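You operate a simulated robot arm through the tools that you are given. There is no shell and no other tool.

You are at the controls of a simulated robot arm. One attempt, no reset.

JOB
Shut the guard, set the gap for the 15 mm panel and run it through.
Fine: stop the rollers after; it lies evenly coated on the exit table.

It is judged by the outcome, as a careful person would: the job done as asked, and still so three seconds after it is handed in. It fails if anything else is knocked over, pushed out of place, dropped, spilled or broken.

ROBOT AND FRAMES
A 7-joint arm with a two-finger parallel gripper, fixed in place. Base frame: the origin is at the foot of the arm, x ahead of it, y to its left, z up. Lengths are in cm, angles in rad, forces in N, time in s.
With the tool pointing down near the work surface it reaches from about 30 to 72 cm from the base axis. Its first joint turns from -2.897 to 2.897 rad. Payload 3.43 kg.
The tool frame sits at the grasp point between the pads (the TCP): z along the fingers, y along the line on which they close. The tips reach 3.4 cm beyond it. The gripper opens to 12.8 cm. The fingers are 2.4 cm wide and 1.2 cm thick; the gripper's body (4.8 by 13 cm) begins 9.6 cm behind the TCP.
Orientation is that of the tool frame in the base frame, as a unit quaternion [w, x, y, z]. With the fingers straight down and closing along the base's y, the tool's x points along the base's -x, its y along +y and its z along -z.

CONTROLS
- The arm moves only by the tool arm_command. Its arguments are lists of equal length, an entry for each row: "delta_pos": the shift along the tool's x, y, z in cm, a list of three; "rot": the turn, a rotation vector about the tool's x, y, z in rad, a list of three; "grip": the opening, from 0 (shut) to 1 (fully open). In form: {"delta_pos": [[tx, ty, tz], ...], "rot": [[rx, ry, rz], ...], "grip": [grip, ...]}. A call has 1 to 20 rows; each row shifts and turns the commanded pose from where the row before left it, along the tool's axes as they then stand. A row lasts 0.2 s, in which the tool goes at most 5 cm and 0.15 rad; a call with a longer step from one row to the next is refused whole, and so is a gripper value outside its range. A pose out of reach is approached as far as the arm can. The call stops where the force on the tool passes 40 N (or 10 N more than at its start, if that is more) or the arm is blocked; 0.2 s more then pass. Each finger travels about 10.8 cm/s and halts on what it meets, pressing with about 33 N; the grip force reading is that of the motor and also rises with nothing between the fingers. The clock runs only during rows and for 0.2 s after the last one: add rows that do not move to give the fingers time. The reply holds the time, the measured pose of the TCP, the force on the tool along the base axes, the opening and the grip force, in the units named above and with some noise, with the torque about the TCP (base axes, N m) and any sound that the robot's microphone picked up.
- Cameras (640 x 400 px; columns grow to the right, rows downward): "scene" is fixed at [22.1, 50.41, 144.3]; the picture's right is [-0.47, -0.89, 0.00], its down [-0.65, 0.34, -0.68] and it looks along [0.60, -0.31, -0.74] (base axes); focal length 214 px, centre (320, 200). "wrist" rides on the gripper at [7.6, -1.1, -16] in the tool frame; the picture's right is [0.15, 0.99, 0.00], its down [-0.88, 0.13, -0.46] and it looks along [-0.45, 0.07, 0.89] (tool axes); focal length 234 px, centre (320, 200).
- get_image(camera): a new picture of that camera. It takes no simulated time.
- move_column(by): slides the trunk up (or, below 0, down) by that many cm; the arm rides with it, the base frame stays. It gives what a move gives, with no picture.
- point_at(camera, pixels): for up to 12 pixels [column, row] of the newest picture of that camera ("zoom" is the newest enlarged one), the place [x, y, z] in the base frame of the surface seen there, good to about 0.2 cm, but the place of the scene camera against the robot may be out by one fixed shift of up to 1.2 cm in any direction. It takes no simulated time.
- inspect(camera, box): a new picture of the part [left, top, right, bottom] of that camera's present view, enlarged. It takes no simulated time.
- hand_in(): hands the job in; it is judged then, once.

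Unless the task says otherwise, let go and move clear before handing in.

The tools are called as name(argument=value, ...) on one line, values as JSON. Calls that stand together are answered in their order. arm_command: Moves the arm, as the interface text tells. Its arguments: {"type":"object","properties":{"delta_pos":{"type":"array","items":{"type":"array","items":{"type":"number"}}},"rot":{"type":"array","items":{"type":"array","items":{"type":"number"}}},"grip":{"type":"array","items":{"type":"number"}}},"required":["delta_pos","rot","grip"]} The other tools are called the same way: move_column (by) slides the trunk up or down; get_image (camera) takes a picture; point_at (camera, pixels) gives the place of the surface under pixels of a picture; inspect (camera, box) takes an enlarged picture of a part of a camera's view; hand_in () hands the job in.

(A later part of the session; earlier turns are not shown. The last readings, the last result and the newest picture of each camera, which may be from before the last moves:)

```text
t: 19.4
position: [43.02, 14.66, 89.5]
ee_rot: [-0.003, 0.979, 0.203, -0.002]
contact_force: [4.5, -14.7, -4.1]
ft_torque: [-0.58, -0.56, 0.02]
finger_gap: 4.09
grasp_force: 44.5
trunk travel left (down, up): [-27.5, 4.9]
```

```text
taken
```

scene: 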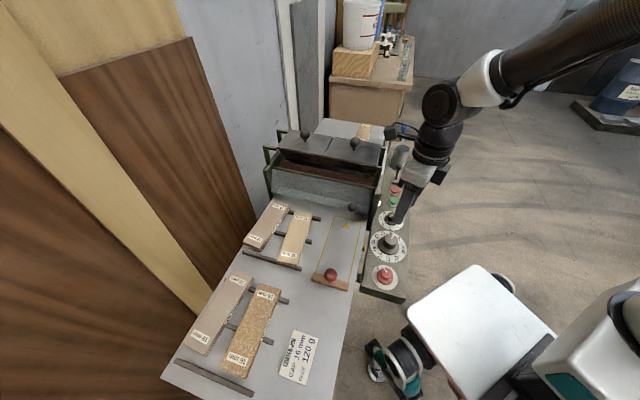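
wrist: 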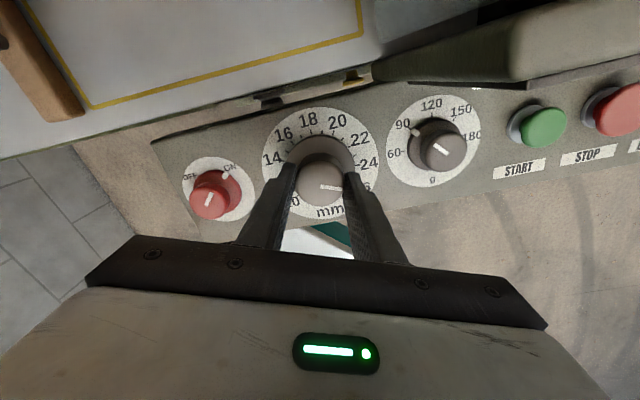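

The knob is gripped at 4.09 cm with a 15 N side load, so the knob's axis lies a little further along the finger line. I'll ease that offset out before turning.

arm_command(delta_pos=[[0, 0.15, 0], [0, 0.1, 0], [0, 0, 0]], rot=[[0, 0, 0], [0, 0, 0], [0, 0, 0]], grip=[0, 0, 0])

```text
t: 20.2
position: [43.05, 14.73, 89.56]
ee_rot: [-0.005, 0.979, 0.205, -0.002]
contact_force: [3.2, -9.9, -2.0]
ft_torque: [-0.24, -0.11, 0.0]
finger_gap: 4.11
grasp_force: 45.0
trunk travel left (down, up): [-27.5, 4.9]
```

Side load fell to 10 N. A further 0.4 cm should centre it.

arm_command(delta_pos=[[0, 0.2, 0], [0, 0.2, 0], [0, 0, 0]], rot=[[0, 0, 0], [0, 0, 0], [0, 0, 0]], grip=[0, 0, 0])

```text
t: 21.0
position: [43.13, 14.62, 89.56]
ee_rot: [-0.006, 0.978, 0.207, -0.002]
contact_force: [-4.2, 13.8, 8.1]
ft_torque: [1.08, -0.08, -0.02]
finger_gap: 4.11
grasp_force: 44.9
trunk travel left (down, up): [-27.5, 4.9]
```

Slight overshoot (−14 N), so I'll go back 0.2 cm and make the first part of the turn anticlockwise.

arm_command(delta_pos=[[0, -0.2, 0], [0, 0, 0], [0, 0, 0], [0, 0, 0], [0, 0, 0], [0, 0, 0]], rot=[[0, 0, 0], [0, 0, -0.1], [0, 0, -0.1], [0, 0, -0.1], [0, 0, -0.1], [0, 0, 0]], grip=[0, 0, 0, 0, 0, 0])

get_image(camera="wrist")

inspect(camera="scene", box=[350, 215, 430, 275])

```text
t: 22.4
position: [43.05, 14.67, 89.56]
ee_rot: [-0.004, 0.918, 0.396, 0.0]
contact_force: [-1.0, 19.0, 20.5]
ft_torque: [0.29, 0.48, 0.06]
finger_gap: 4.11
grasp_force: 44.9
trunk travel left (down, up): [-27.5, 4.9]
```

```text
taken
```

wrist: 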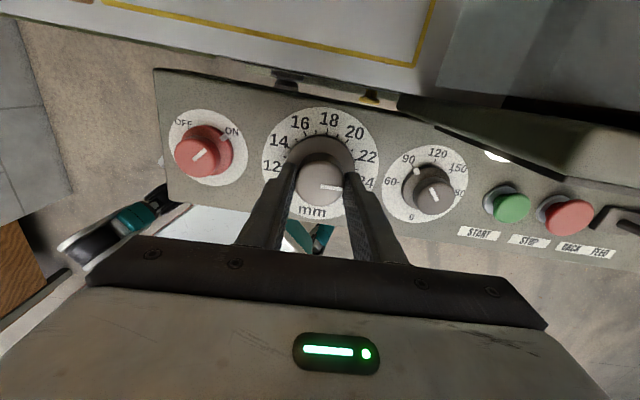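

```text
6.67 times, centred on (390, 245) of scene
```

zoom: 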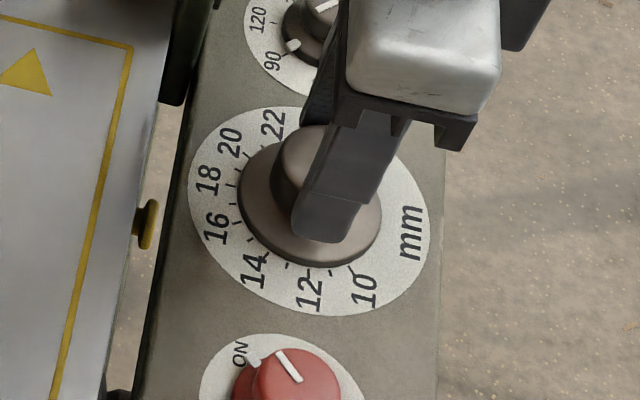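

The knob turns with the gripper (mark unchanged in the wrist view while the ticks moved). Forces of 19–20 N have built up in y and z, so I'll relax the pose slightly and continue turning.

arm_command(delta_pos=[[0.2, -0.2, -0.15], [0, 0, 0], [0, 0, 0], [0, 0, 0]], rot=[[0, 0, 0], [0, 0, -0.1], [0, 0, -0.1], [0, 0, 0]], grip=[0, 0, 0, 0])

```text
t: 23.4
position: [43.01, 14.6, 89.6]
ee_rot: [-0.004, 0.875, 0.485, -0.002]
contact_force: [1.3, -0.9, -3.4]
ft_torque: [-0.51, -0.18, -0.02]
finger_gap: 4.12
grasp_force: 45.0
trunk travel left (down, up): [-27.5, 4.9]
```

The side loads are gone now. Continuing the turn.

arm_command(delta_pos=[[0, 0, 0], [0, 0, 0], [0, 0, 0], [0, 0, 0], [0, 0, 0], [0, 0, 0], [0, 0, 0]], rot=[[0, 0, -0.12], [0, 0, -0.12], [0, 0, -0.12], [0, 0, -0.12], [0, 0, -0.12], [0, 0, -0.12], [0, 0, 0]], grip=[0, 0, 0, 0, 0, 0, 0])

get_image(camera="wrist")

```text
t: 25.0
position: [43.06, 14.77, 89.49]
ee_rot: [-0.004, 0.648, 0.762, 0.0]
contact_force: [2.0, -20.8, -14.1]
ft_torque: [-1.27, -0.34, 0.02]
finger_gap: 4.1
grasp_force: 45.0
trunk travel left (down, up): [-27.5, 4.9]
```

```text
taken
```

wrist: 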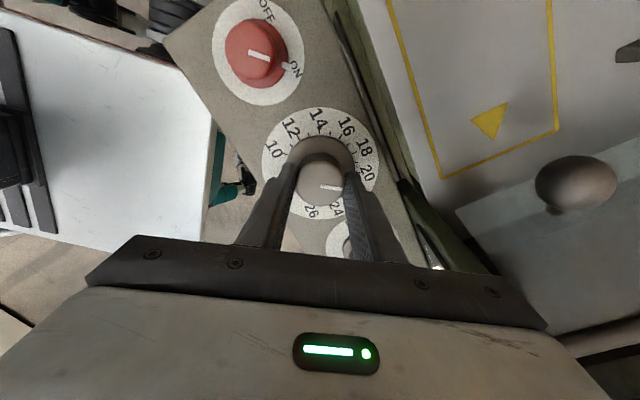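

Turned about 76° so far. I'll relax the −21 N y-load again and keep turning.

arm_command(delta_pos=[[-0.28, -0.05, 0.08], [0, 0, 0], [0, 0, 0], [0, 0, 0], [0, 0, 0], [0, 0, 0], [0, 0, 0]], rot=[[0, 0, 0], [0, 0, -0.12], [0, 0, -0.12], [0, 0, -0.12], [0, 0, -0.12], [0, 0, -0.12], [0, 0, 0]], grip=[0, 0, 0, 0, 0, 0, 0])

get_image(camera="wrist")

```text
t: 26.6
position: [43.05, 14.65, 89.45]
ee_rot: [-0.005, 0.392, 0.92, 0.003]
contact_force: [0.8, 2.4, -4.9]
ft_torque: [0.76, 0.61, -0.01]
finger_gap: 4.11
grasp_force: 45.1
trunk travel left (down, up): [-27.5, 4.9]
```

```text
taken
```

wrist: 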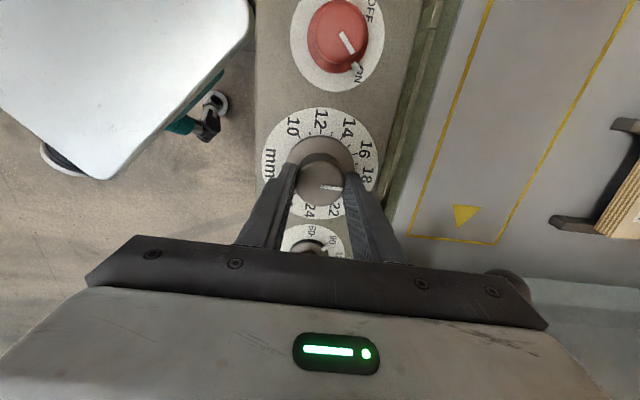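

Turned about 110°, loads small. Another 0.72 rad brings it near 15; then I'll read it.

arm_command(delta_pos=[[0, 0, 0], [0, 0, 0], [0, 0, 0], [0, 0, 0], [0, 0, 0], [0, 0, 0], [0, 0, 0]], rot=[[0, 0, -0.12], [0, 0, -0.12], [0, 0, -0.12], [0, 0, -0.12], [0, 0, -0.12], [0, 0, -0.12], [0, 0, 0]], grip=[0, 0, 0, 0, 0, 0, 0])

get_image(camera="wrist")

inspect(camera="wrist", box=[255, 90, 385, 230])

inspect(camera="scene", box=[350, 215, 430, 275])

```text
t: 28.2
position: [43.08, 14.66, 89.5]
ee_rot: [-0.002, 0.043, 0.999, 0.004]
contact_force: [1.0, 13.4, 16.2]
ft_torque: [0.6, 1.0, 0.01]
finger_gap: 4.11
grasp_force: 44.9
trunk travel left (down, up): [-27.5, 4.9]
```

```text
taken
```

wrist: 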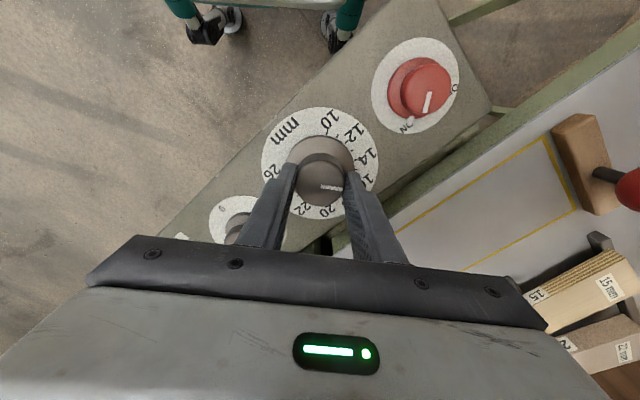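

```text
2.86 times, centred on (320, 160) of wrist
```

zoom: 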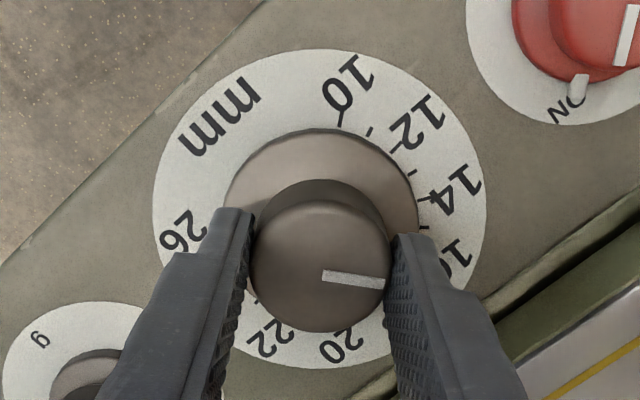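

```text
6.67 times, centred on (390, 245) of scene
```

zoom: 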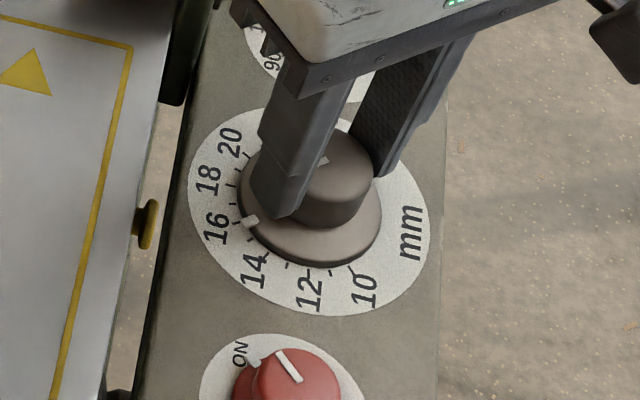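

In the scene view the tab at (250,222) now sits between 15 and 16, nearer 15.5. I'll turn about 0.13 rad more and read again.

arm_command(delta_pos=[[0, 0.2, -0.1], [0, 0, 0], [0, 0, 0]], rot=[[0, 0, -0.07], [0, 0, -0.06], [0, 0, 0]], grip=[0, 0, 0])

inspect(camera="scene", box=[366, 230, 406, 260])

```text
t: 29.0
position: [43.11, 14.69, 89.55]
ee_rot: [-0.003, -0.021, 1.0, 0.003]
contact_force: [-0.5, 1.3, -1.7]
ft_torque: [-0.05, -1.3, 0.01]
finger_gap: 4.11
grasp_force: 44.9
trunk travel left (down, up): [-27.5, 4.9]
```

```text
13.33 times, centred on (386, 245) of scene
```

zoom: 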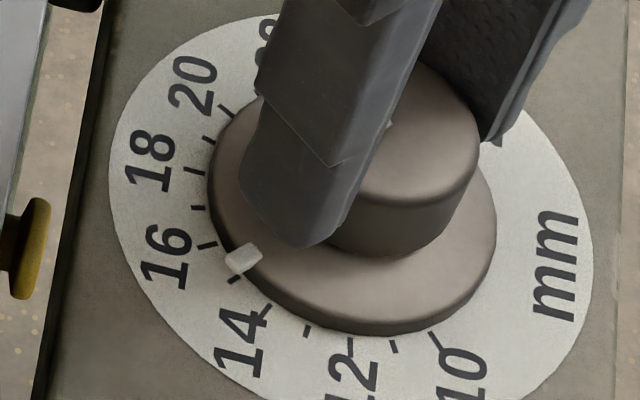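

The tab now sits about on the 15 tick at (235,280). I'll release, rise and check it from above using 3D points.

arm_command(delta_pos=[[0, 0, 0], [0, 0, 0], [0, 0, -2.5], [0, 0, -3], [1.5, 0, -3], [1.5, 0, 0], [0, 0, 0]], rot=[[0, 0, 0], [0, 0, 0], [0, 0, 0], [0, 0, 0], [0, 0, 0], [0, 0, 0], [0, 0, 0]], grip=[0.47, 0.47, 0.47, 0.7, 0.9, 0.9, 0.9])

get_image(camera="wrist")

inspect(camera="wrist", box=[260, 80, 380, 170])

```text
t: 30.6
position: [40.08, 14.71, 98.04]
ee_rot: [-0.002, -0.021, 1.0, 0.004]
contact_force: [0.9, 0.3, -0.3]
ft_torque: [-0.02, 0.01, -0.01]
finger_gap: 11.53
grasp_force: 0.1
trunk travel left (down, up): [-27.5, 4.9]
```

```text
taken
```

wrist: 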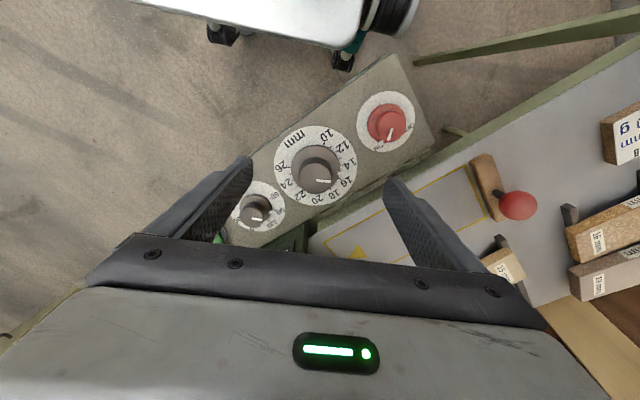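

```text
4.44 times, centred on (320, 125) of wrist
```

zoom: 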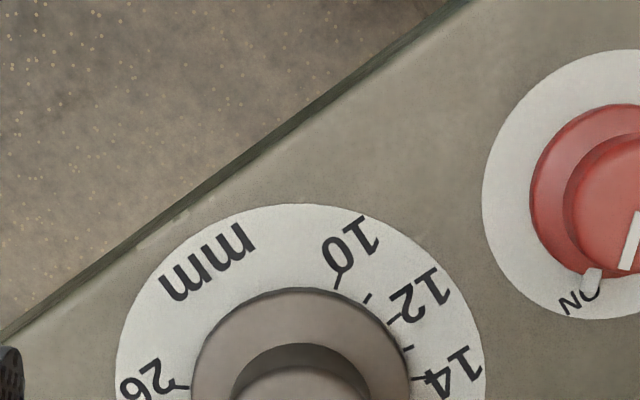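

inspect(camera="wrist", box=[268, 120, 364, 214])

inspect(camera="wrist", box=[326, 150, 366, 200])

inspect(camera="scene", box=[366, 230, 406, 260])

```text
4.26 times, centred on (316, 167) of wrist
```

zoom: 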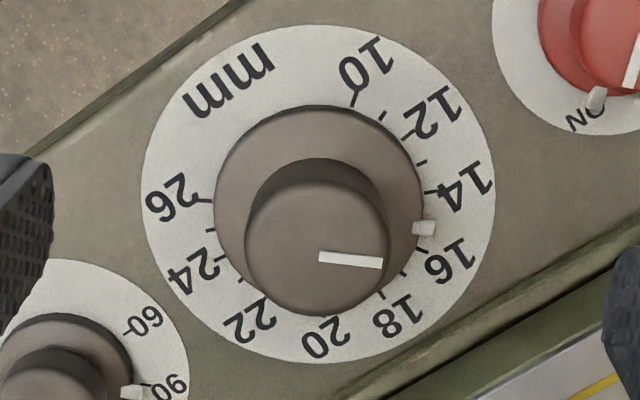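

```text
8.00 times, centred on (346, 175) of wrist
```

zoom: 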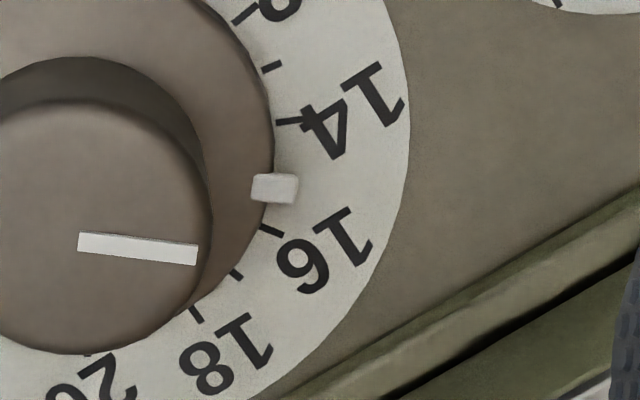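

```text
13.33 times, centred on (386, 245) of scene
```

zoom: 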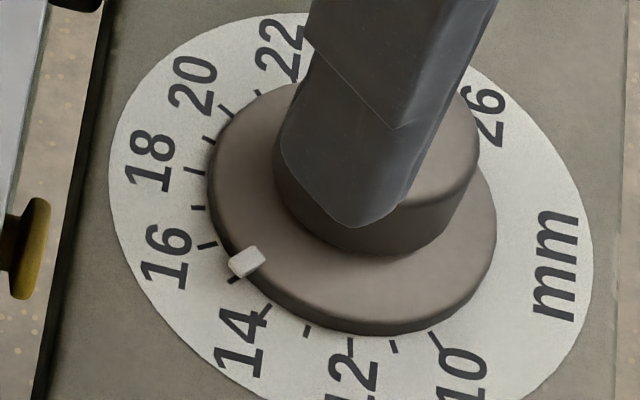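

The tab covers the 15 tick, midway between 14 and 16. I'll confirm with 3D points of the tab, ticks and disc rim.

inspect(camera="wrist", box=[326, 150, 366, 200])

point_at(camera="zoom", pixels=[[262, 187], [274, 187], [288, 188], [290, 122], [272, 230], [272, 67], [236, 272], [195, 312], [246, 15]])

inspect(camera="wrist", box=[268, 120, 364, 214])

point_at(camera="zoom", pixels=[[352, 100], [406, 136], [428, 188], [408, 262], [381, 294], [340, 316], [240, 281], [205, 230], [208, 200], [421, 248]])

```text
8.00 times, centred on (346, 175) of wrist
```

zoom: 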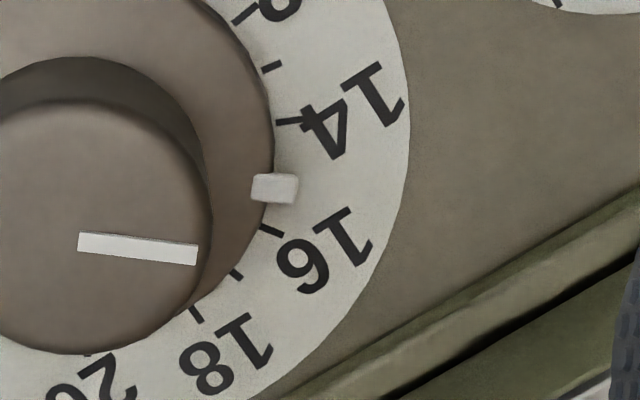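

```text
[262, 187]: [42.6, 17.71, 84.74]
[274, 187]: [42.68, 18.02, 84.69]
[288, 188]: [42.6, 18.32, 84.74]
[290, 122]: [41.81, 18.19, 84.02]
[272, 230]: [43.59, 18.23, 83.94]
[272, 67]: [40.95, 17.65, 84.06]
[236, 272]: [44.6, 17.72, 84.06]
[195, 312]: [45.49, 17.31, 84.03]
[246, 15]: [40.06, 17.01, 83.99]
```

```text
4.26 times, centred on (316, 167) of wrist
```

zoom: 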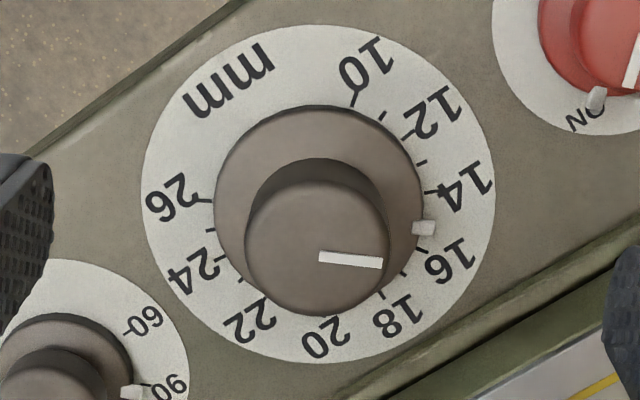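

```text
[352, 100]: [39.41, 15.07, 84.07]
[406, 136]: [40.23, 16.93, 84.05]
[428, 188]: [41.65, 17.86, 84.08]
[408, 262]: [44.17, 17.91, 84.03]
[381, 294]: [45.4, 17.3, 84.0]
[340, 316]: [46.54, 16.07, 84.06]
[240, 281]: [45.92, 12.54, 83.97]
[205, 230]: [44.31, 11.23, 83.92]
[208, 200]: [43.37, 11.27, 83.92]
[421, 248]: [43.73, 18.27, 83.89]
```

All three estimates put the gap at 15.0 ± 0.1 mm. Now I'll travel over the 15 mm panel, align with it and look down at it and its rails.

arm_command(delta_pos=[[-1.88, 3.31, -1.0], [-1.88, 3.31, -1.0], [-1.88, 3.31, -1.0], [-1.88, 3.31, -1.0], [-1.88, 3.31, -1.0], [-1.88, 3.31, -1.0], [-1.88, 3.31, -1.0], [-1.88, 3.31, -1.0], [0, 0, 0], [0, 0, 0], [0, 0, 0], [0, 0, 0], [0, 0, 0], [0, 0, 0], [0, 0, 0]], rot=[[0, 0, 0], [0, 0, 0], [0, 0, 0], [0, 0, 0], [0, 0, 0], [0, 0, 0], [0, 0, 0], [0, 0, 0], [0, 0, 0.122], [0, 0, 0.122], [0, 0, 0.122], [0, 0, 0.122], [0, 0, 0.122], [0, 0, 0.122], [0, 0, 0]], grip=[0.9, 0.9, 0.9, 0.9, 0.9, 0.9, 0.9, 0.9, 0.9, 0.9, 0.9, 0.9, 0.9, 0.9, 0.9])

get_image(camera="wrist")

get_image(camera="scene")

```text
t: 33.8
position: [54.0, 41.52, 106.16]
ee_rot: [-0.004, 0.339, 0.941, 0.002]
contact_force: [-0.4, 0.2, -0.1]
ft_torque: [0.02, -0.01, 0.0]
finger_gap: 11.52
grasp_force: 0.0
trunk travel left (down, up): [-27.5, 4.9]
```

```text
taken
```

wrist: 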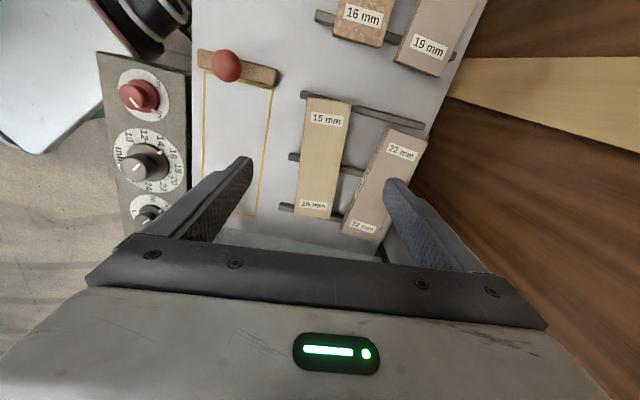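

```text
taken
```

scene: 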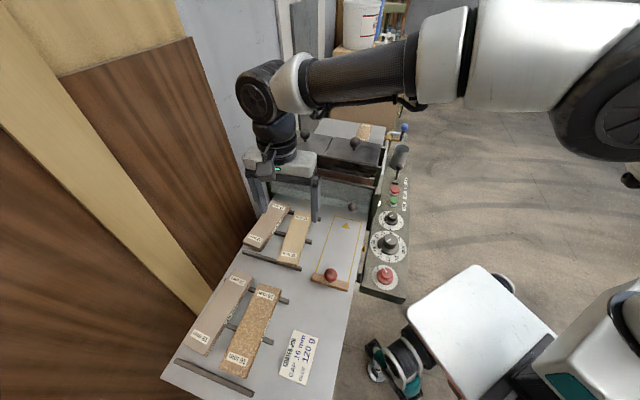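

The gripper is above and aligned with the 15 mm panel at (323,155). Measuring its corners and rails now.

inspect(camera="wrist", box=[275, 80, 435, 240])

point_at(camera="wrist", pixels=[[308, 99], [349, 103], [298, 212], [329, 216], [299, 157], [355, 170], [289, 207], [304, 94], [382, 139], [348, 228], [412, 147], [297, 160]])

point_at(camera="zoom", pixels=[[130, 160], [205, 200], [210, 120], [120, 220], [215, 160], [128, 120]])

```text
2.50 times, centred on (355, 160) of wrist
```

zoom: 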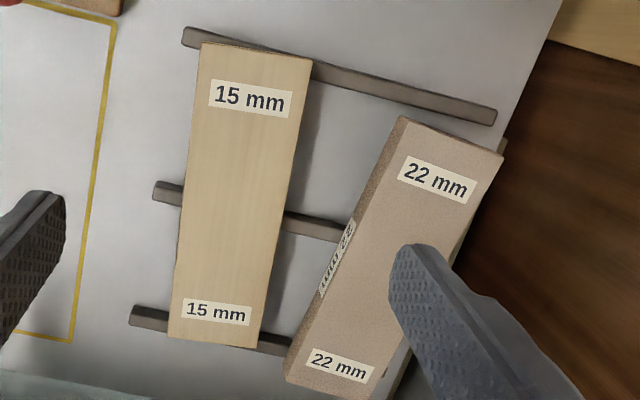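

```text
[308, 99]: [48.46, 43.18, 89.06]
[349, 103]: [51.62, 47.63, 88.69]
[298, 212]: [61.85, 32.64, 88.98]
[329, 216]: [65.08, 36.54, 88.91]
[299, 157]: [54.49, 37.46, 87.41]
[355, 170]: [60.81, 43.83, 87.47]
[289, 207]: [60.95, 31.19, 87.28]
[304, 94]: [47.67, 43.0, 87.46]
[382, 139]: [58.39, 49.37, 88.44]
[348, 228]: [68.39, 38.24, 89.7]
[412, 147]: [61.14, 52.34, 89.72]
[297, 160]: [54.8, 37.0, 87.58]
```

```text
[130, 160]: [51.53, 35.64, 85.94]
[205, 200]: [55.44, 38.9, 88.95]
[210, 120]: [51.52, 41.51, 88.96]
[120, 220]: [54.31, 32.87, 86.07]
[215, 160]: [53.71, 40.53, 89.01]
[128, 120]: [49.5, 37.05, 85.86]
```

Panel centre is (56.75, 40.0), axis −39°, sitting on rails at its middle and ends. I'll grasp it 4 cm toward the near end, between the rails.

arm_command(delta_pos=[[0.9, 0.525, 0], [0, 0, 0], [0, 0, 4], [0, 0, 4], [0, 0, 4], [0, 0, 2.5], [0, 0, 1.4], [0, 0, 0], [0, 0, 0], [0, 0, 0], [0, 0, 0], [0, 0, 0]], rot=[[0, 0, 0], [0, 0, 0], [0, 0, 0], [0, 0, 0], [0, 0, 0], [0, 0, 0], [0, 0, 0], [0, 0, 0], [0, 0, 0], [0, 0, 0], [0, 0, 0], [0, 0, 0]], grip=[0.6, 0.6, 0.6, 0.6, 0.6, 0.6, 0.6, 0.6, 0.35, 0.35, 0.35, 0.35])

get_image(camera="wrist")

get_image(camera="scene")

```text
t: 36.4
position: [53.63, 42.7, 90.19]
ee_rot: [-0.004, 0.337, 0.941, 0.002]
contact_force: [-0.5, -0.1, 0.4]
ft_torque: [0.02, 0.03, -0.01]
finger_gap: 5.9
grasp_force: 33.0
trunk travel left (down, up): [-27.5, 4.9]
```

```text
taken
```

wrist: 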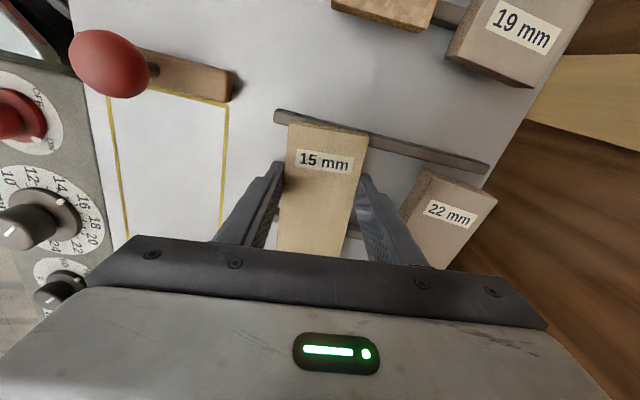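

```text
taken
```

scene: 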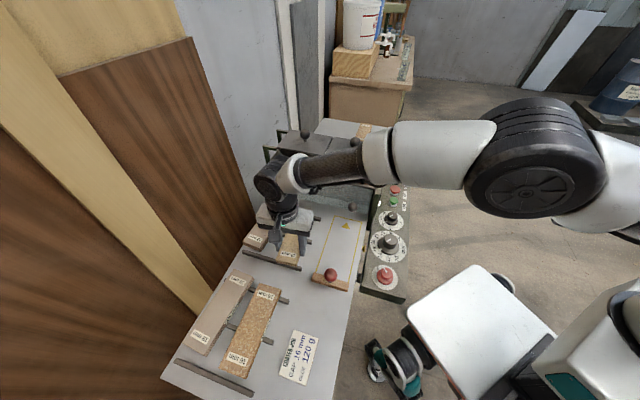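

The fingers halted at 5.9 cm with 33 N, so the panel is held. Lifting it.

arm_command(delta_pos=[[0, 0, 0], [0, 0, -1], [0, 0, -1.5], [0, 0, -2], [0, 0, -2], [0, 0, 0]], rot=[[0, 0, 0], [0, 0, 0], [0, 0, 0], [0, 0, 0], [0, 0, 0], [0, 0, 0]], grip=[0.3, 0.3, 0.3, 0.3, 0.3, 0.3])

get_image(camera="wrist")

inspect(camera="scene", box=[220, 150, 380, 290])

```text
t: 37.8
position: [53.76, 42.59, 96.87]
ee_rot: [-0.004, 0.338, 0.941, 0.001]
contact_force: [0.1, -0.5, -1.3]
ft_torque: [0.04, 0.06, 0.02]
finger_gap: 5.92
grasp_force: 32.5
trunk travel left (down, up): [-27.5, 4.9]
```

```text
taken
```

wrist: 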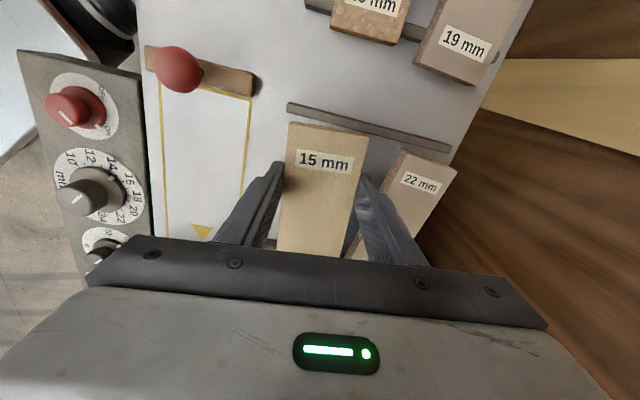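

```text
2.86 times, centred on (300, 220) of scene
```

zoom: 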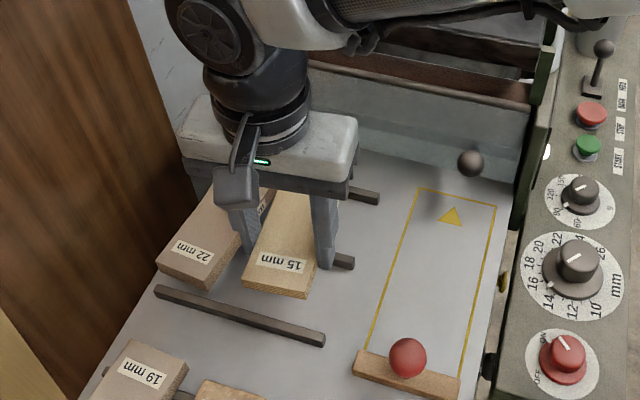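

The panel is held level, but the fingertips reach 0.7 cm below its underside, which would prevent setting it flat on the table. I'll set it back on the rails, re-grip 0.85 cm higher, and lift again.

arm_command(delta_pos=[[0, 0, 2], [0, 0, 2], [0, 0, 1.5], [0, 0, 1.0], [0, 0, 0], [0, 0, 0], [0, 0, -0.85], [0, 0, 0], [0, 0, 0], [0, 0, 0], [0, 0, 0], [0, 0, -1], [0, 0, -2], [0, 0, -3], [0, 0, 0]], rot=[[0, 0, 0], [0, 0, 0], [0, 0, 0], [0, 0, 0], [0, 0, 0], [0, 0, 0], [0, 0, 0], [0, 0, 0], [0, 0, 0], [0, 0, 0], [0, 0, 0], [0, 0, 0], [0, 0, 0], [0, 0, 0], [0, 0, 0]], grip=[0.3, 0.3, 0.3, 0.3, 0.3, 0.52, 0.52, 0.52, 0.3, 0.3, 0.3, 0.3, 0.3, 0.3, 0.3])

get_image(camera="wrist")

inspect(camera="scene", box=[220, 150, 380, 290])

```text
t: 41.0
position: [53.64, 42.58, 97.03]
ee_rot: [-0.004, 0.339, 0.941, 0.003]
contact_force: [-0.3, -0.3, -1.7]
ft_torque: [0.06, 0.02, 0.01]
finger_gap: 5.9
grasp_force: 32.9
trunk travel left (down, up): [-27.5, 4.9]
```

```text
taken
```

wrist: 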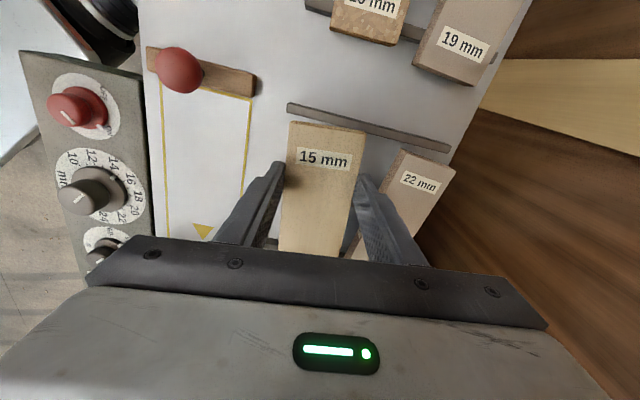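

```text
2.86 times, centred on (300, 220) of scene
```

zoom: 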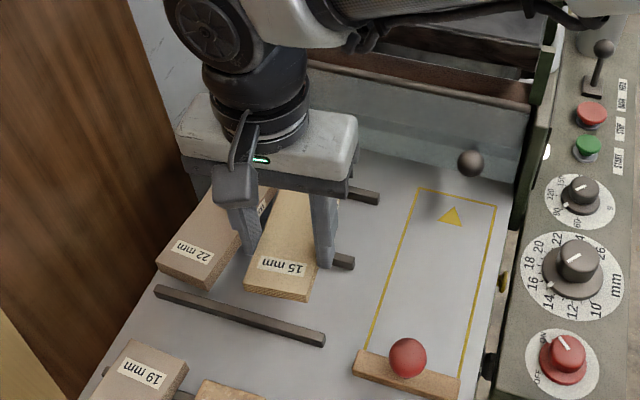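

The panel is re-gripped at the right height. I'll measure the lane's yellow corners, pusher and guard edge in the scene view to get the exact feed direction.

point_at(camera="zoom", pixels=[[367, 348], [461, 377], [417, 189], [494, 207], [392, 268], [479, 290], [358, 358], [460, 385], [407, 357], [560, 360], [598, 190], [470, 163]])

point_at(camera="wrist", pixels=[[161, 85], [251, 98], [168, 236], [242, 180], [147, 66], [252, 94], [180, 70], [165, 160], [247, 140]])

```text
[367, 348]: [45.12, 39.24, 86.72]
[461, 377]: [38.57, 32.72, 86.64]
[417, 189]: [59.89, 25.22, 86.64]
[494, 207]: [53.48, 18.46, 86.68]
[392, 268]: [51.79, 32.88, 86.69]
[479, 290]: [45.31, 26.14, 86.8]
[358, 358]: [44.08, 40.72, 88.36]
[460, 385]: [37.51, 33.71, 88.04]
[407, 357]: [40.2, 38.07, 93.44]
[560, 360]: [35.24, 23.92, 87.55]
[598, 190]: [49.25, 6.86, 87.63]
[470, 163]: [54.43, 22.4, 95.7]
```

```text
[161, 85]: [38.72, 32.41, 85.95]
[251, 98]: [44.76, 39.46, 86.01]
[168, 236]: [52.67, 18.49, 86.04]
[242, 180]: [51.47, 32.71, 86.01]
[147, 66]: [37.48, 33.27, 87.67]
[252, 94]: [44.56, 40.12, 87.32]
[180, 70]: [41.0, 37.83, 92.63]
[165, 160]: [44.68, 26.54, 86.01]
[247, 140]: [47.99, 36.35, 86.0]
```

The feed direction averages −44.2° and the lane centre is (49.3, 28.65). I'll carry the panel over, turn it square to the lane, and lower it to just above the table.

arm_command(delta_pos=[[0, 0, -3], [-0.385, -3.29, 0], [-0.385, -3.29, 0], [-0.385, -3.29, 0], [-0.385, -3.29, 0], [0, 0, 0], [0, 0, 2.5], [0, 0, 2.5], [0, 0, 2.0], [0, 0, 0]], rot=[[0, 0, 0], [0, 0, 0], [0, 0, 0], [0, 0, 0], [0, 0, 0], [0, 0, 0.08], [0, 0, 0], [0, 0, 0], [0, 0, 0], [0, 0, 0]], grip=[0.3, 0.3, 0.3, 0.3, 0.3, 0.3, 0.3, 0.3, 0.3, 0.3])

get_image(camera="wrist")

inspect(camera="scene", box=[260, 180, 420, 300])

```text
t: 43.2
position: [46.42, 31.58, 93.13]
ee_rot: [-0.004, 0.375, 0.927, 0.003]
contact_force: [-0.2, 1.6, 5.6]
ft_torque: [-0.63, -0.53, 0.02]
finger_gap: 5.92
grasp_force: 33.4
trunk travel left (down, up): [-27.5, 4.9]
```

```text
taken
```

wrist: 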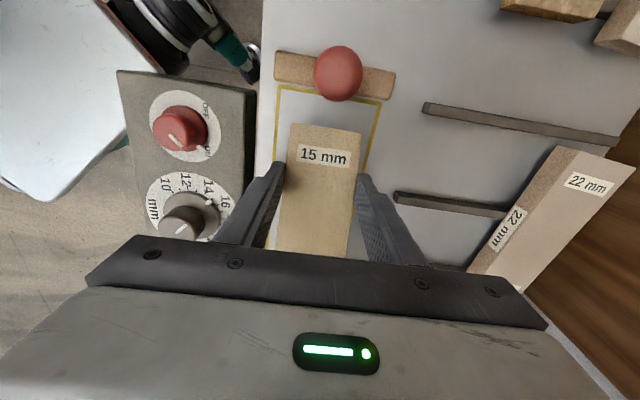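

```text
3.33 times, centred on (340, 240) of scene
```

zoom: 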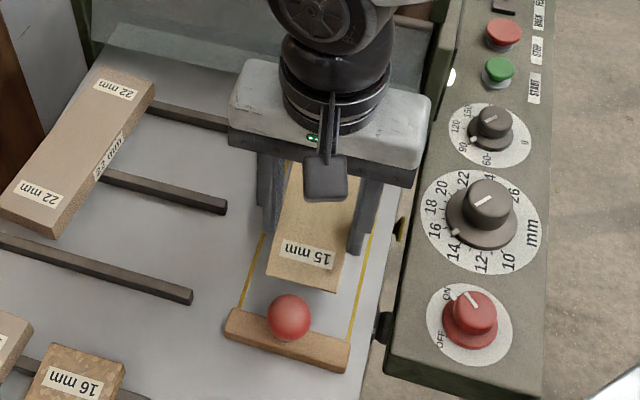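

There's a 5.6 N upward force and torque while lowering, so the panel's front end likely touched the guard's ball. I'll reverse straight up and check both.

arm_command(delta_pos=[[0, 0, -2], [0, 0, -2.5], [0, 0, -2.5], [0, 0, 0]], rot=[[0, 0, 0], [0, 0, 0], [0, 0, 0], [0, 0, 0]], grip=[0.3, 0.3, 0.3, 0.3])

get_image(camera="wrist")

inspect(camera="scene", box=[260, 160, 420, 280])

```text
t: 44.2
position: [46.31, 31.64, 100.1]
ee_rot: [-0.004, 0.375, 0.927, 0.002]
contact_force: [-0.7, -0.4, -0.9]
ft_torque: [0.04, 0.03, 0.01]
finger_gap: 5.94
grasp_force: 32.7
trunk travel left (down, up): [-27.5, 4.9]
```

```text
taken
```

wrist: 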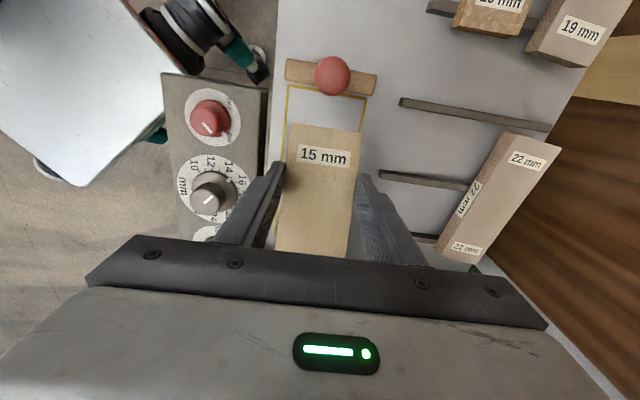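

```text
3.33 times, centred on (340, 220) of scene
```

zoom: 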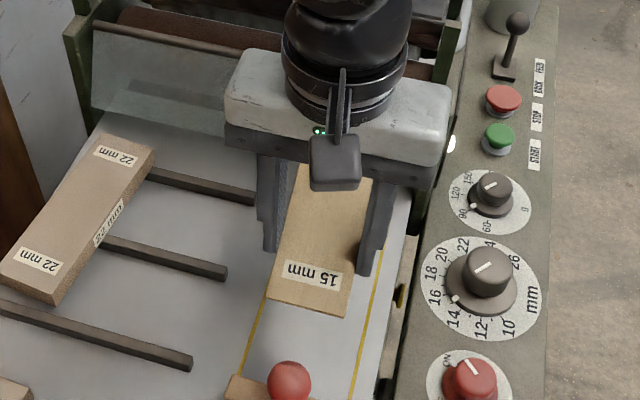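

The panel's near edge now looks narrower (70 vs 76 px), suggesting it tipped in the grip. Measuring its tilt.

point_at(camera="wrist", pixels=[[296, 132], [358, 138], [290, 180], [350, 190], [320, 145], [315, 200], [312, 240], [340, 250], [290, 245]])

inspect(camera="wrist", box=[260, 110, 390, 260])

```text
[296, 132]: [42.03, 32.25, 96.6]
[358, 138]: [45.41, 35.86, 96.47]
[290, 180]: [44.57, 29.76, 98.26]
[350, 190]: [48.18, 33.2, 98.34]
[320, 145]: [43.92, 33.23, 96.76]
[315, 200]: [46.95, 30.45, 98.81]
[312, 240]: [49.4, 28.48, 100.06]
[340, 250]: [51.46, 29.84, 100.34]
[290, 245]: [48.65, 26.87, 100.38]
```

```text
2.67 times, centred on (325, 185) of wrist
```

zoom: 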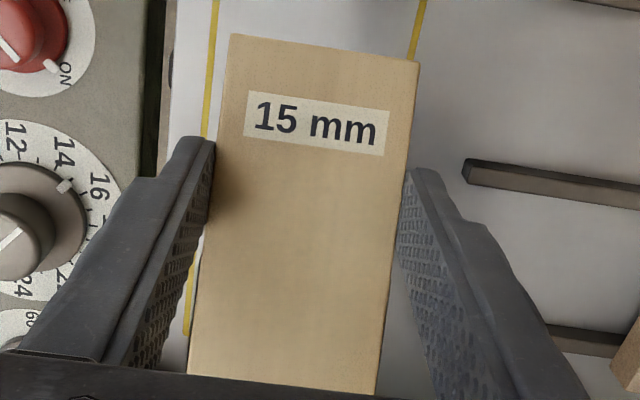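

The panel tipped front-up ~24° against the guard's ball (w 52.7–55.3). I'll move sideways clear of the ball, lower there so the rear edge meets the table and the panel levels itself in the grip, then slide it into the lane under the ball.

arm_command(delta_pos=[[0, 2.45, 0], [0, 2.45, 0], [0, 0, 3], [0, 0, 3], [0, 0, 2.0], [0, 0, 0.4], [0, 0, 0.4], [0, 0, 0.4], [0, 0, 0]], rot=[[0, 0, 0], [0, 0, 0], [0, 0, 0], [0, 0, 0], [0, 0, 0], [0, 0, 0], [0, 0, 0], [0, 0, 0], [0, 0, 0]], grip=[0.3, 0.3, 0.3, 0.3, 0.3, 0.3, 0.3, 0.3, 0.3])

get_image(camera="wrist")

inspect(camera="scene", box=[260, 160, 420, 280])

```text
t: 46.2
position: [49.73, 34.97, 91.13]
ee_rot: [-0.003, 0.375, 0.927, 0.004]
contact_force: [-3.8, -3.9, 19.2]
ft_torque: [0.41, 0.7, 0.18]
finger_gap: 5.96
grasp_force: 32.9
trunk travel left (down, up): [-27.5, 4.9]
```

```text
taken
```

wrist: 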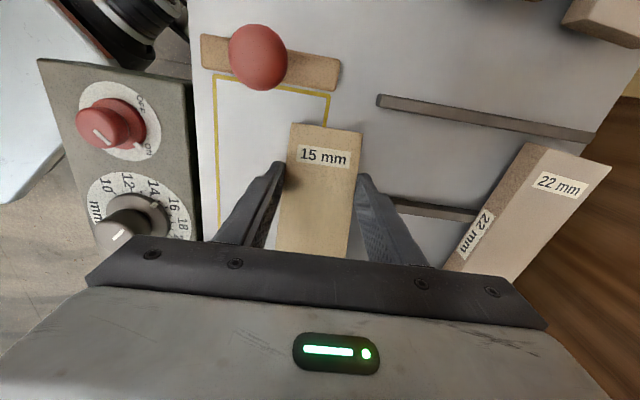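

```text
3.33 times, centred on (340, 220) of scene
```

zoom: 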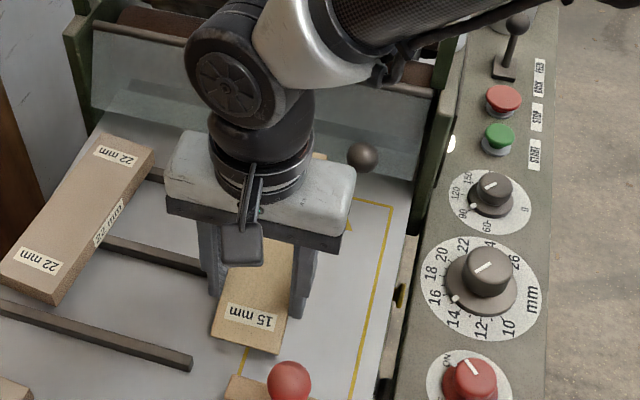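

The rear edge is on the table with 19 N while the panel levels. I'll raise slightly, shift 0.7 cm away from the rail, and continue pressing down in small steps.

arm_command(delta_pos=[[0, 0, -1.0], [0, -0.7, 0], [0, 0, 1.0], [0, 0, 0.3], [0, 0, 0.3], [0, 0, 0.3], [0, 0, 0]], rot=[[0, 0, 0], [0, 0, 0], [0, 0, 0], [0, 0, 0], [0, 0, 0], [0, 0, 0], [0, 0, 0]], grip=[0.3, 0.3, 0.3, 0.3, 0.3, 0.3, 0.3])

get_image(camera="wrist")

point_at(camera="wrist", pixels=[[296, 132], [358, 138], [290, 180], [350, 190], [315, 200], [312, 240], [340, 250], [290, 245]])

```text
t: 47.8
position: [49.29, 34.49, 90.09]
ee_rot: [-0.003, 0.376, 0.926, 0.005]
contact_force: [4.3, -5.6, 20.4]
ft_torque: [0.44, 0.4, 0.0]
finger_gap: 5.9
grasp_force: 33.3
trunk travel left (down, up): [-27.5, 4.9]
```

```text
taken
```

wrist: 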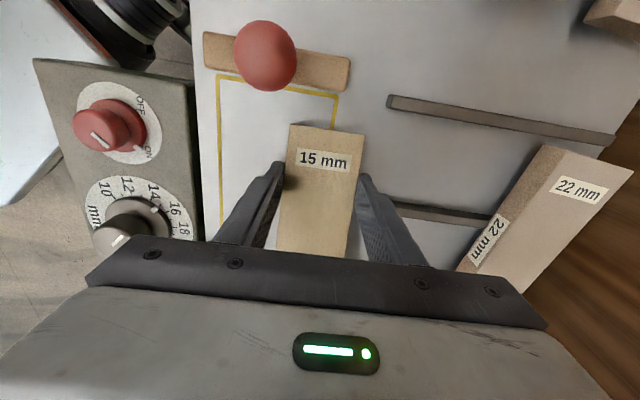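

```text
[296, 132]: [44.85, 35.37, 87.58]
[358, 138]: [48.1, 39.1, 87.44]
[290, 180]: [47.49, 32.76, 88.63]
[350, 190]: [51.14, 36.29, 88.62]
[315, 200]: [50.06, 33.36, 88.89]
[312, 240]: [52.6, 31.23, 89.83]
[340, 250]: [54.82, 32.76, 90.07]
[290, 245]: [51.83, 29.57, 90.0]
```

The panel is still ~15° front-up and has slid up in the grip, so pressing won't level it cleanly. I'll carry it back to the rails, tilt the gripper to bring the panel level there, and re-grip properly.

arm_command(delta_pos=[[0, 0, -2], [0, 0, -3], [0, 0, -3], [0.82, 2.93, 0], [0.82, 2.93, 0], [0.82, 2.93, 0], [0, 0, 0], [0, 0, 0], [0, 0, 0], [0, 0, 0]], rot=[[0, 0, 0], [0, 0, 0], [0, 0, 0], [0, 0, 0], [0, 0, 0], [0, 0, 0], [0, 0, -0.08], [0, 0.13, 0], [0, 0.13, 0], [0, 0, 0]], grip=[0.3, 0.3, 0.3, 0.3, 0.3, 0.3, 0.3, 0.3, 0.3, 0.3])

get_image(camera="wrist")

point_at(camera="wrist", pixels=[[296, 132], [358, 138], [290, 180], [350, 190], [315, 200], [312, 240], [340, 250], [290, 245], [320, 145]])

inspect(camera="scene", box=[220, 150, 380, 290])

```text
t: 50.0
position: [53.64, 42.6, 97.99]
ee_rot: [-0.127, 0.335, 0.933, 0.047]
contact_force: [-0.5, 0.4, -1.7]
ft_torque: [0.0, 0.01, 0.02]
finger_gap: 5.91
grasp_force: 33.0
trunk travel left (down, up): [-27.5, 4.9]
```

```text
taken
```

wrist: 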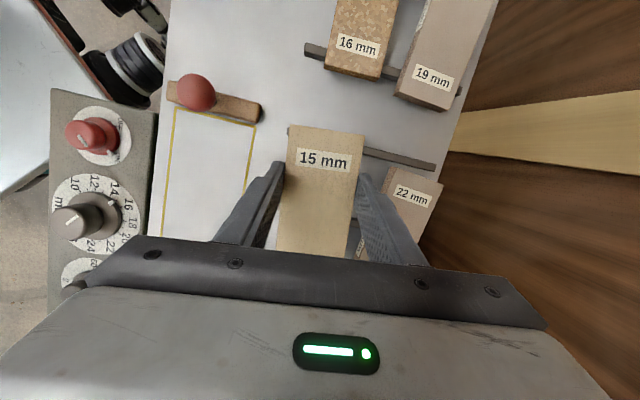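

```text
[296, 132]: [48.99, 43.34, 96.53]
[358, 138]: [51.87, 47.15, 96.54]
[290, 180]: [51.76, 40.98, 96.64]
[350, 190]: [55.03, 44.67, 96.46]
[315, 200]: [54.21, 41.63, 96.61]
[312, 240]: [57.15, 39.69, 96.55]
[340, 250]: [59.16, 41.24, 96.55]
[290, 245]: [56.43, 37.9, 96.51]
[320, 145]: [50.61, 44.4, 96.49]
```

```text
2.86 times, centred on (300, 220) of scene
```

zoom: 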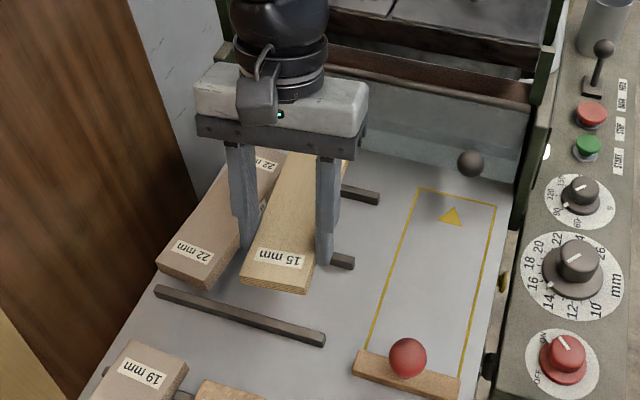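

The panel is level at z 96.55 in the tilted grip. I'll check its near edge against the near rail before lowering.

inspect(camera="wrist", box=[270, 110, 390, 185])

point_at(camera="zoom", pixels=[[116, 100], [485, 140], [105, 95], [560, 220], [800, 250], [300, 118]])

```text
5.33 times, centred on (330, 148) of wrist
```

zoom: 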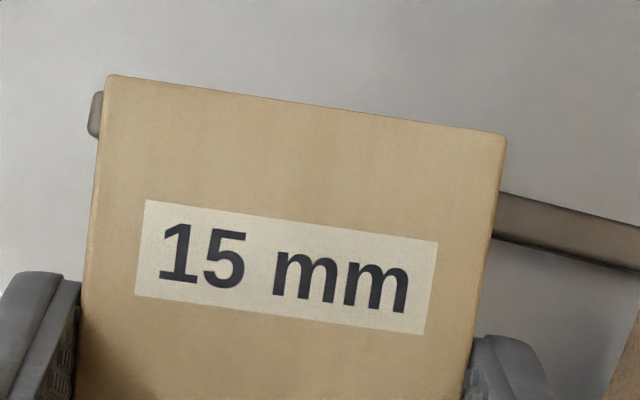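

```text
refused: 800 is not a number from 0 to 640
```

point_at(camera="zoom", pixels=[[114, 84], [500, 142], [97, 105], [560, 210], [560, 238], [300, 112], [630, 235]])

```text
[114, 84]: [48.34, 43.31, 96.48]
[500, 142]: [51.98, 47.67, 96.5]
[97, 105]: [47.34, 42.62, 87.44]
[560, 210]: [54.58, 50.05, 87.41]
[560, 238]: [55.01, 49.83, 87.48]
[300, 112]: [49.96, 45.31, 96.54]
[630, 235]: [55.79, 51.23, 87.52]
```

The near edge is over the near rail as it was originally. Lowering onto the rails.

arm_command(delta_pos=[[-0.617, 0, 2.318], [-0.617, 0, 2.318], [-0.617, 0, 2.318], [-0.077, 0, 0.29], [-0.026, 0, 0.1], [0, 0, 0]], rot=[[0, 0, 0], [0, 0, 0], [0, 0, 0], [0, 0, 0], [0, 0, 0], [0, 0, 0]], grip=[0.3, 0.3, 0.3, 0.3, 0.3, 0.3])

point_at(camera="wrist", pixels=[[296, 132], [358, 138], [290, 180], [315, 200]])

get_image(camera="wrist")

```text
t: 51.4
position: [53.67, 42.57, 90.55]
ee_rot: [-0.126, 0.335, 0.933, 0.047]
contact_force: [-0.4, 0.0, 2.8]
ft_torque: [0.22, 0.1, -0.03]
finger_gap: 5.94
grasp_force: 32.7
trunk travel left (down, up): [-27.5, 4.9]
```

```text
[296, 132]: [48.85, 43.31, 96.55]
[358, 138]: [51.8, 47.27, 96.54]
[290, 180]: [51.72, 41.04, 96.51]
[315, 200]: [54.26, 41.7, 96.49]
```

```text
taken
```

wrist: 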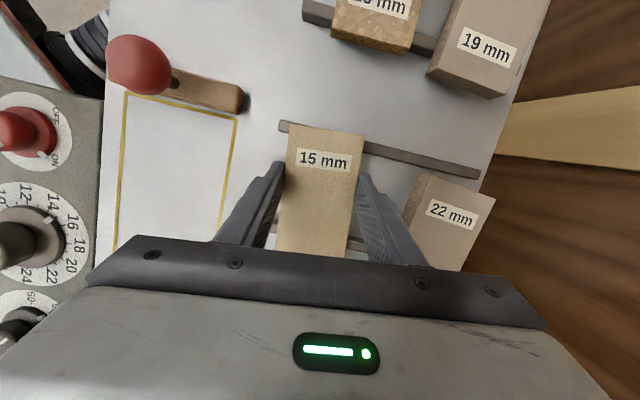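

Contact at 2.8 N, so the panel is resting on the rails. I'll release, straighten the gripper, and re-grip nearer the middle with the tips just above the underside.

arm_command(delta_pos=[[0, 0, 0], [0, 0, 0], [0.257, 0, -0.966], [0, 0, 0], [0, 0, 0], [-1.5, 0, 0], [0, 0, 0.5], [0, 0, 0]], rot=[[0, 0, 0], [0, 0, 0], [0, 0, 0], [0, -0.13, 0], [0, -0.13, 0], [0, 0, 0], [0, 0, 0], [0, 0, 0]], grip=[0.53, 0.53, 0.53, 0.53, 0.53, 0.53, 0.53, 0.53])

get_image(camera="wrist")

point_at(camera="wrist", pixels=[[300, 125], [350, 135], [295, 160], [320, 160], [315, 200], [340, 240], [300, 245]])

inspect(camera="scene", box=[220, 150, 380, 290])

```text
t: 53.2
position: [54.69, 41.77, 90.93]
ee_rot: [-0.003, 0.339, 0.941, 0.002]
contact_force: [0.1, -0.3, 0.1]
ft_torque: [-0.01, -0.03, -0.05]
finger_gap: 6.78
grasp_force: 0.1
trunk travel left (down, up): [-27.5, 4.9]
```

```text
taken
```

wrist: 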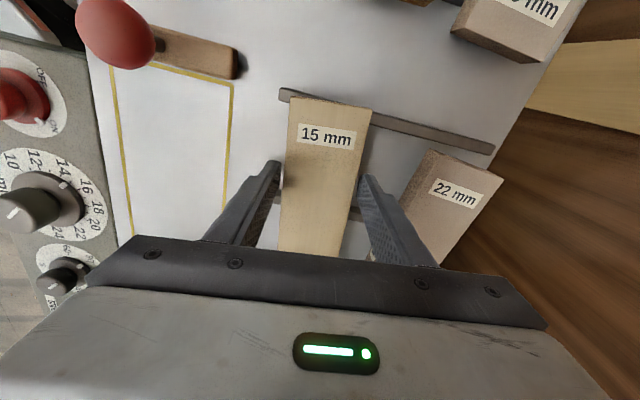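

```text
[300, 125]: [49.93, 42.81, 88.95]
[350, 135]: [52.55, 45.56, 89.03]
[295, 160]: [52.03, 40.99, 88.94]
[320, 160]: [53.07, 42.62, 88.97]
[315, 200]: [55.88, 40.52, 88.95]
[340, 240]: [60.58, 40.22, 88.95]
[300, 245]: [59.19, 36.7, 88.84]
```

```text
2.86 times, centred on (300, 220) of scene
```

zoom: 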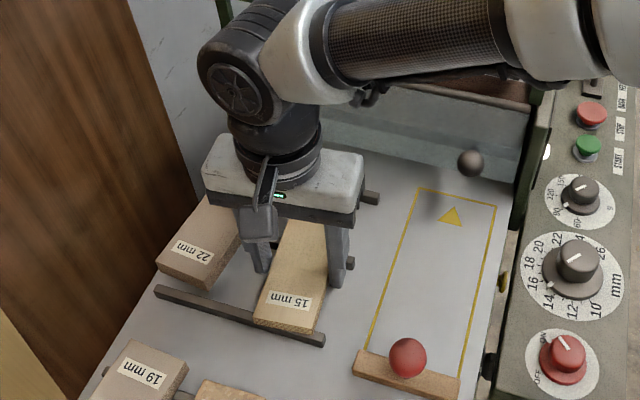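

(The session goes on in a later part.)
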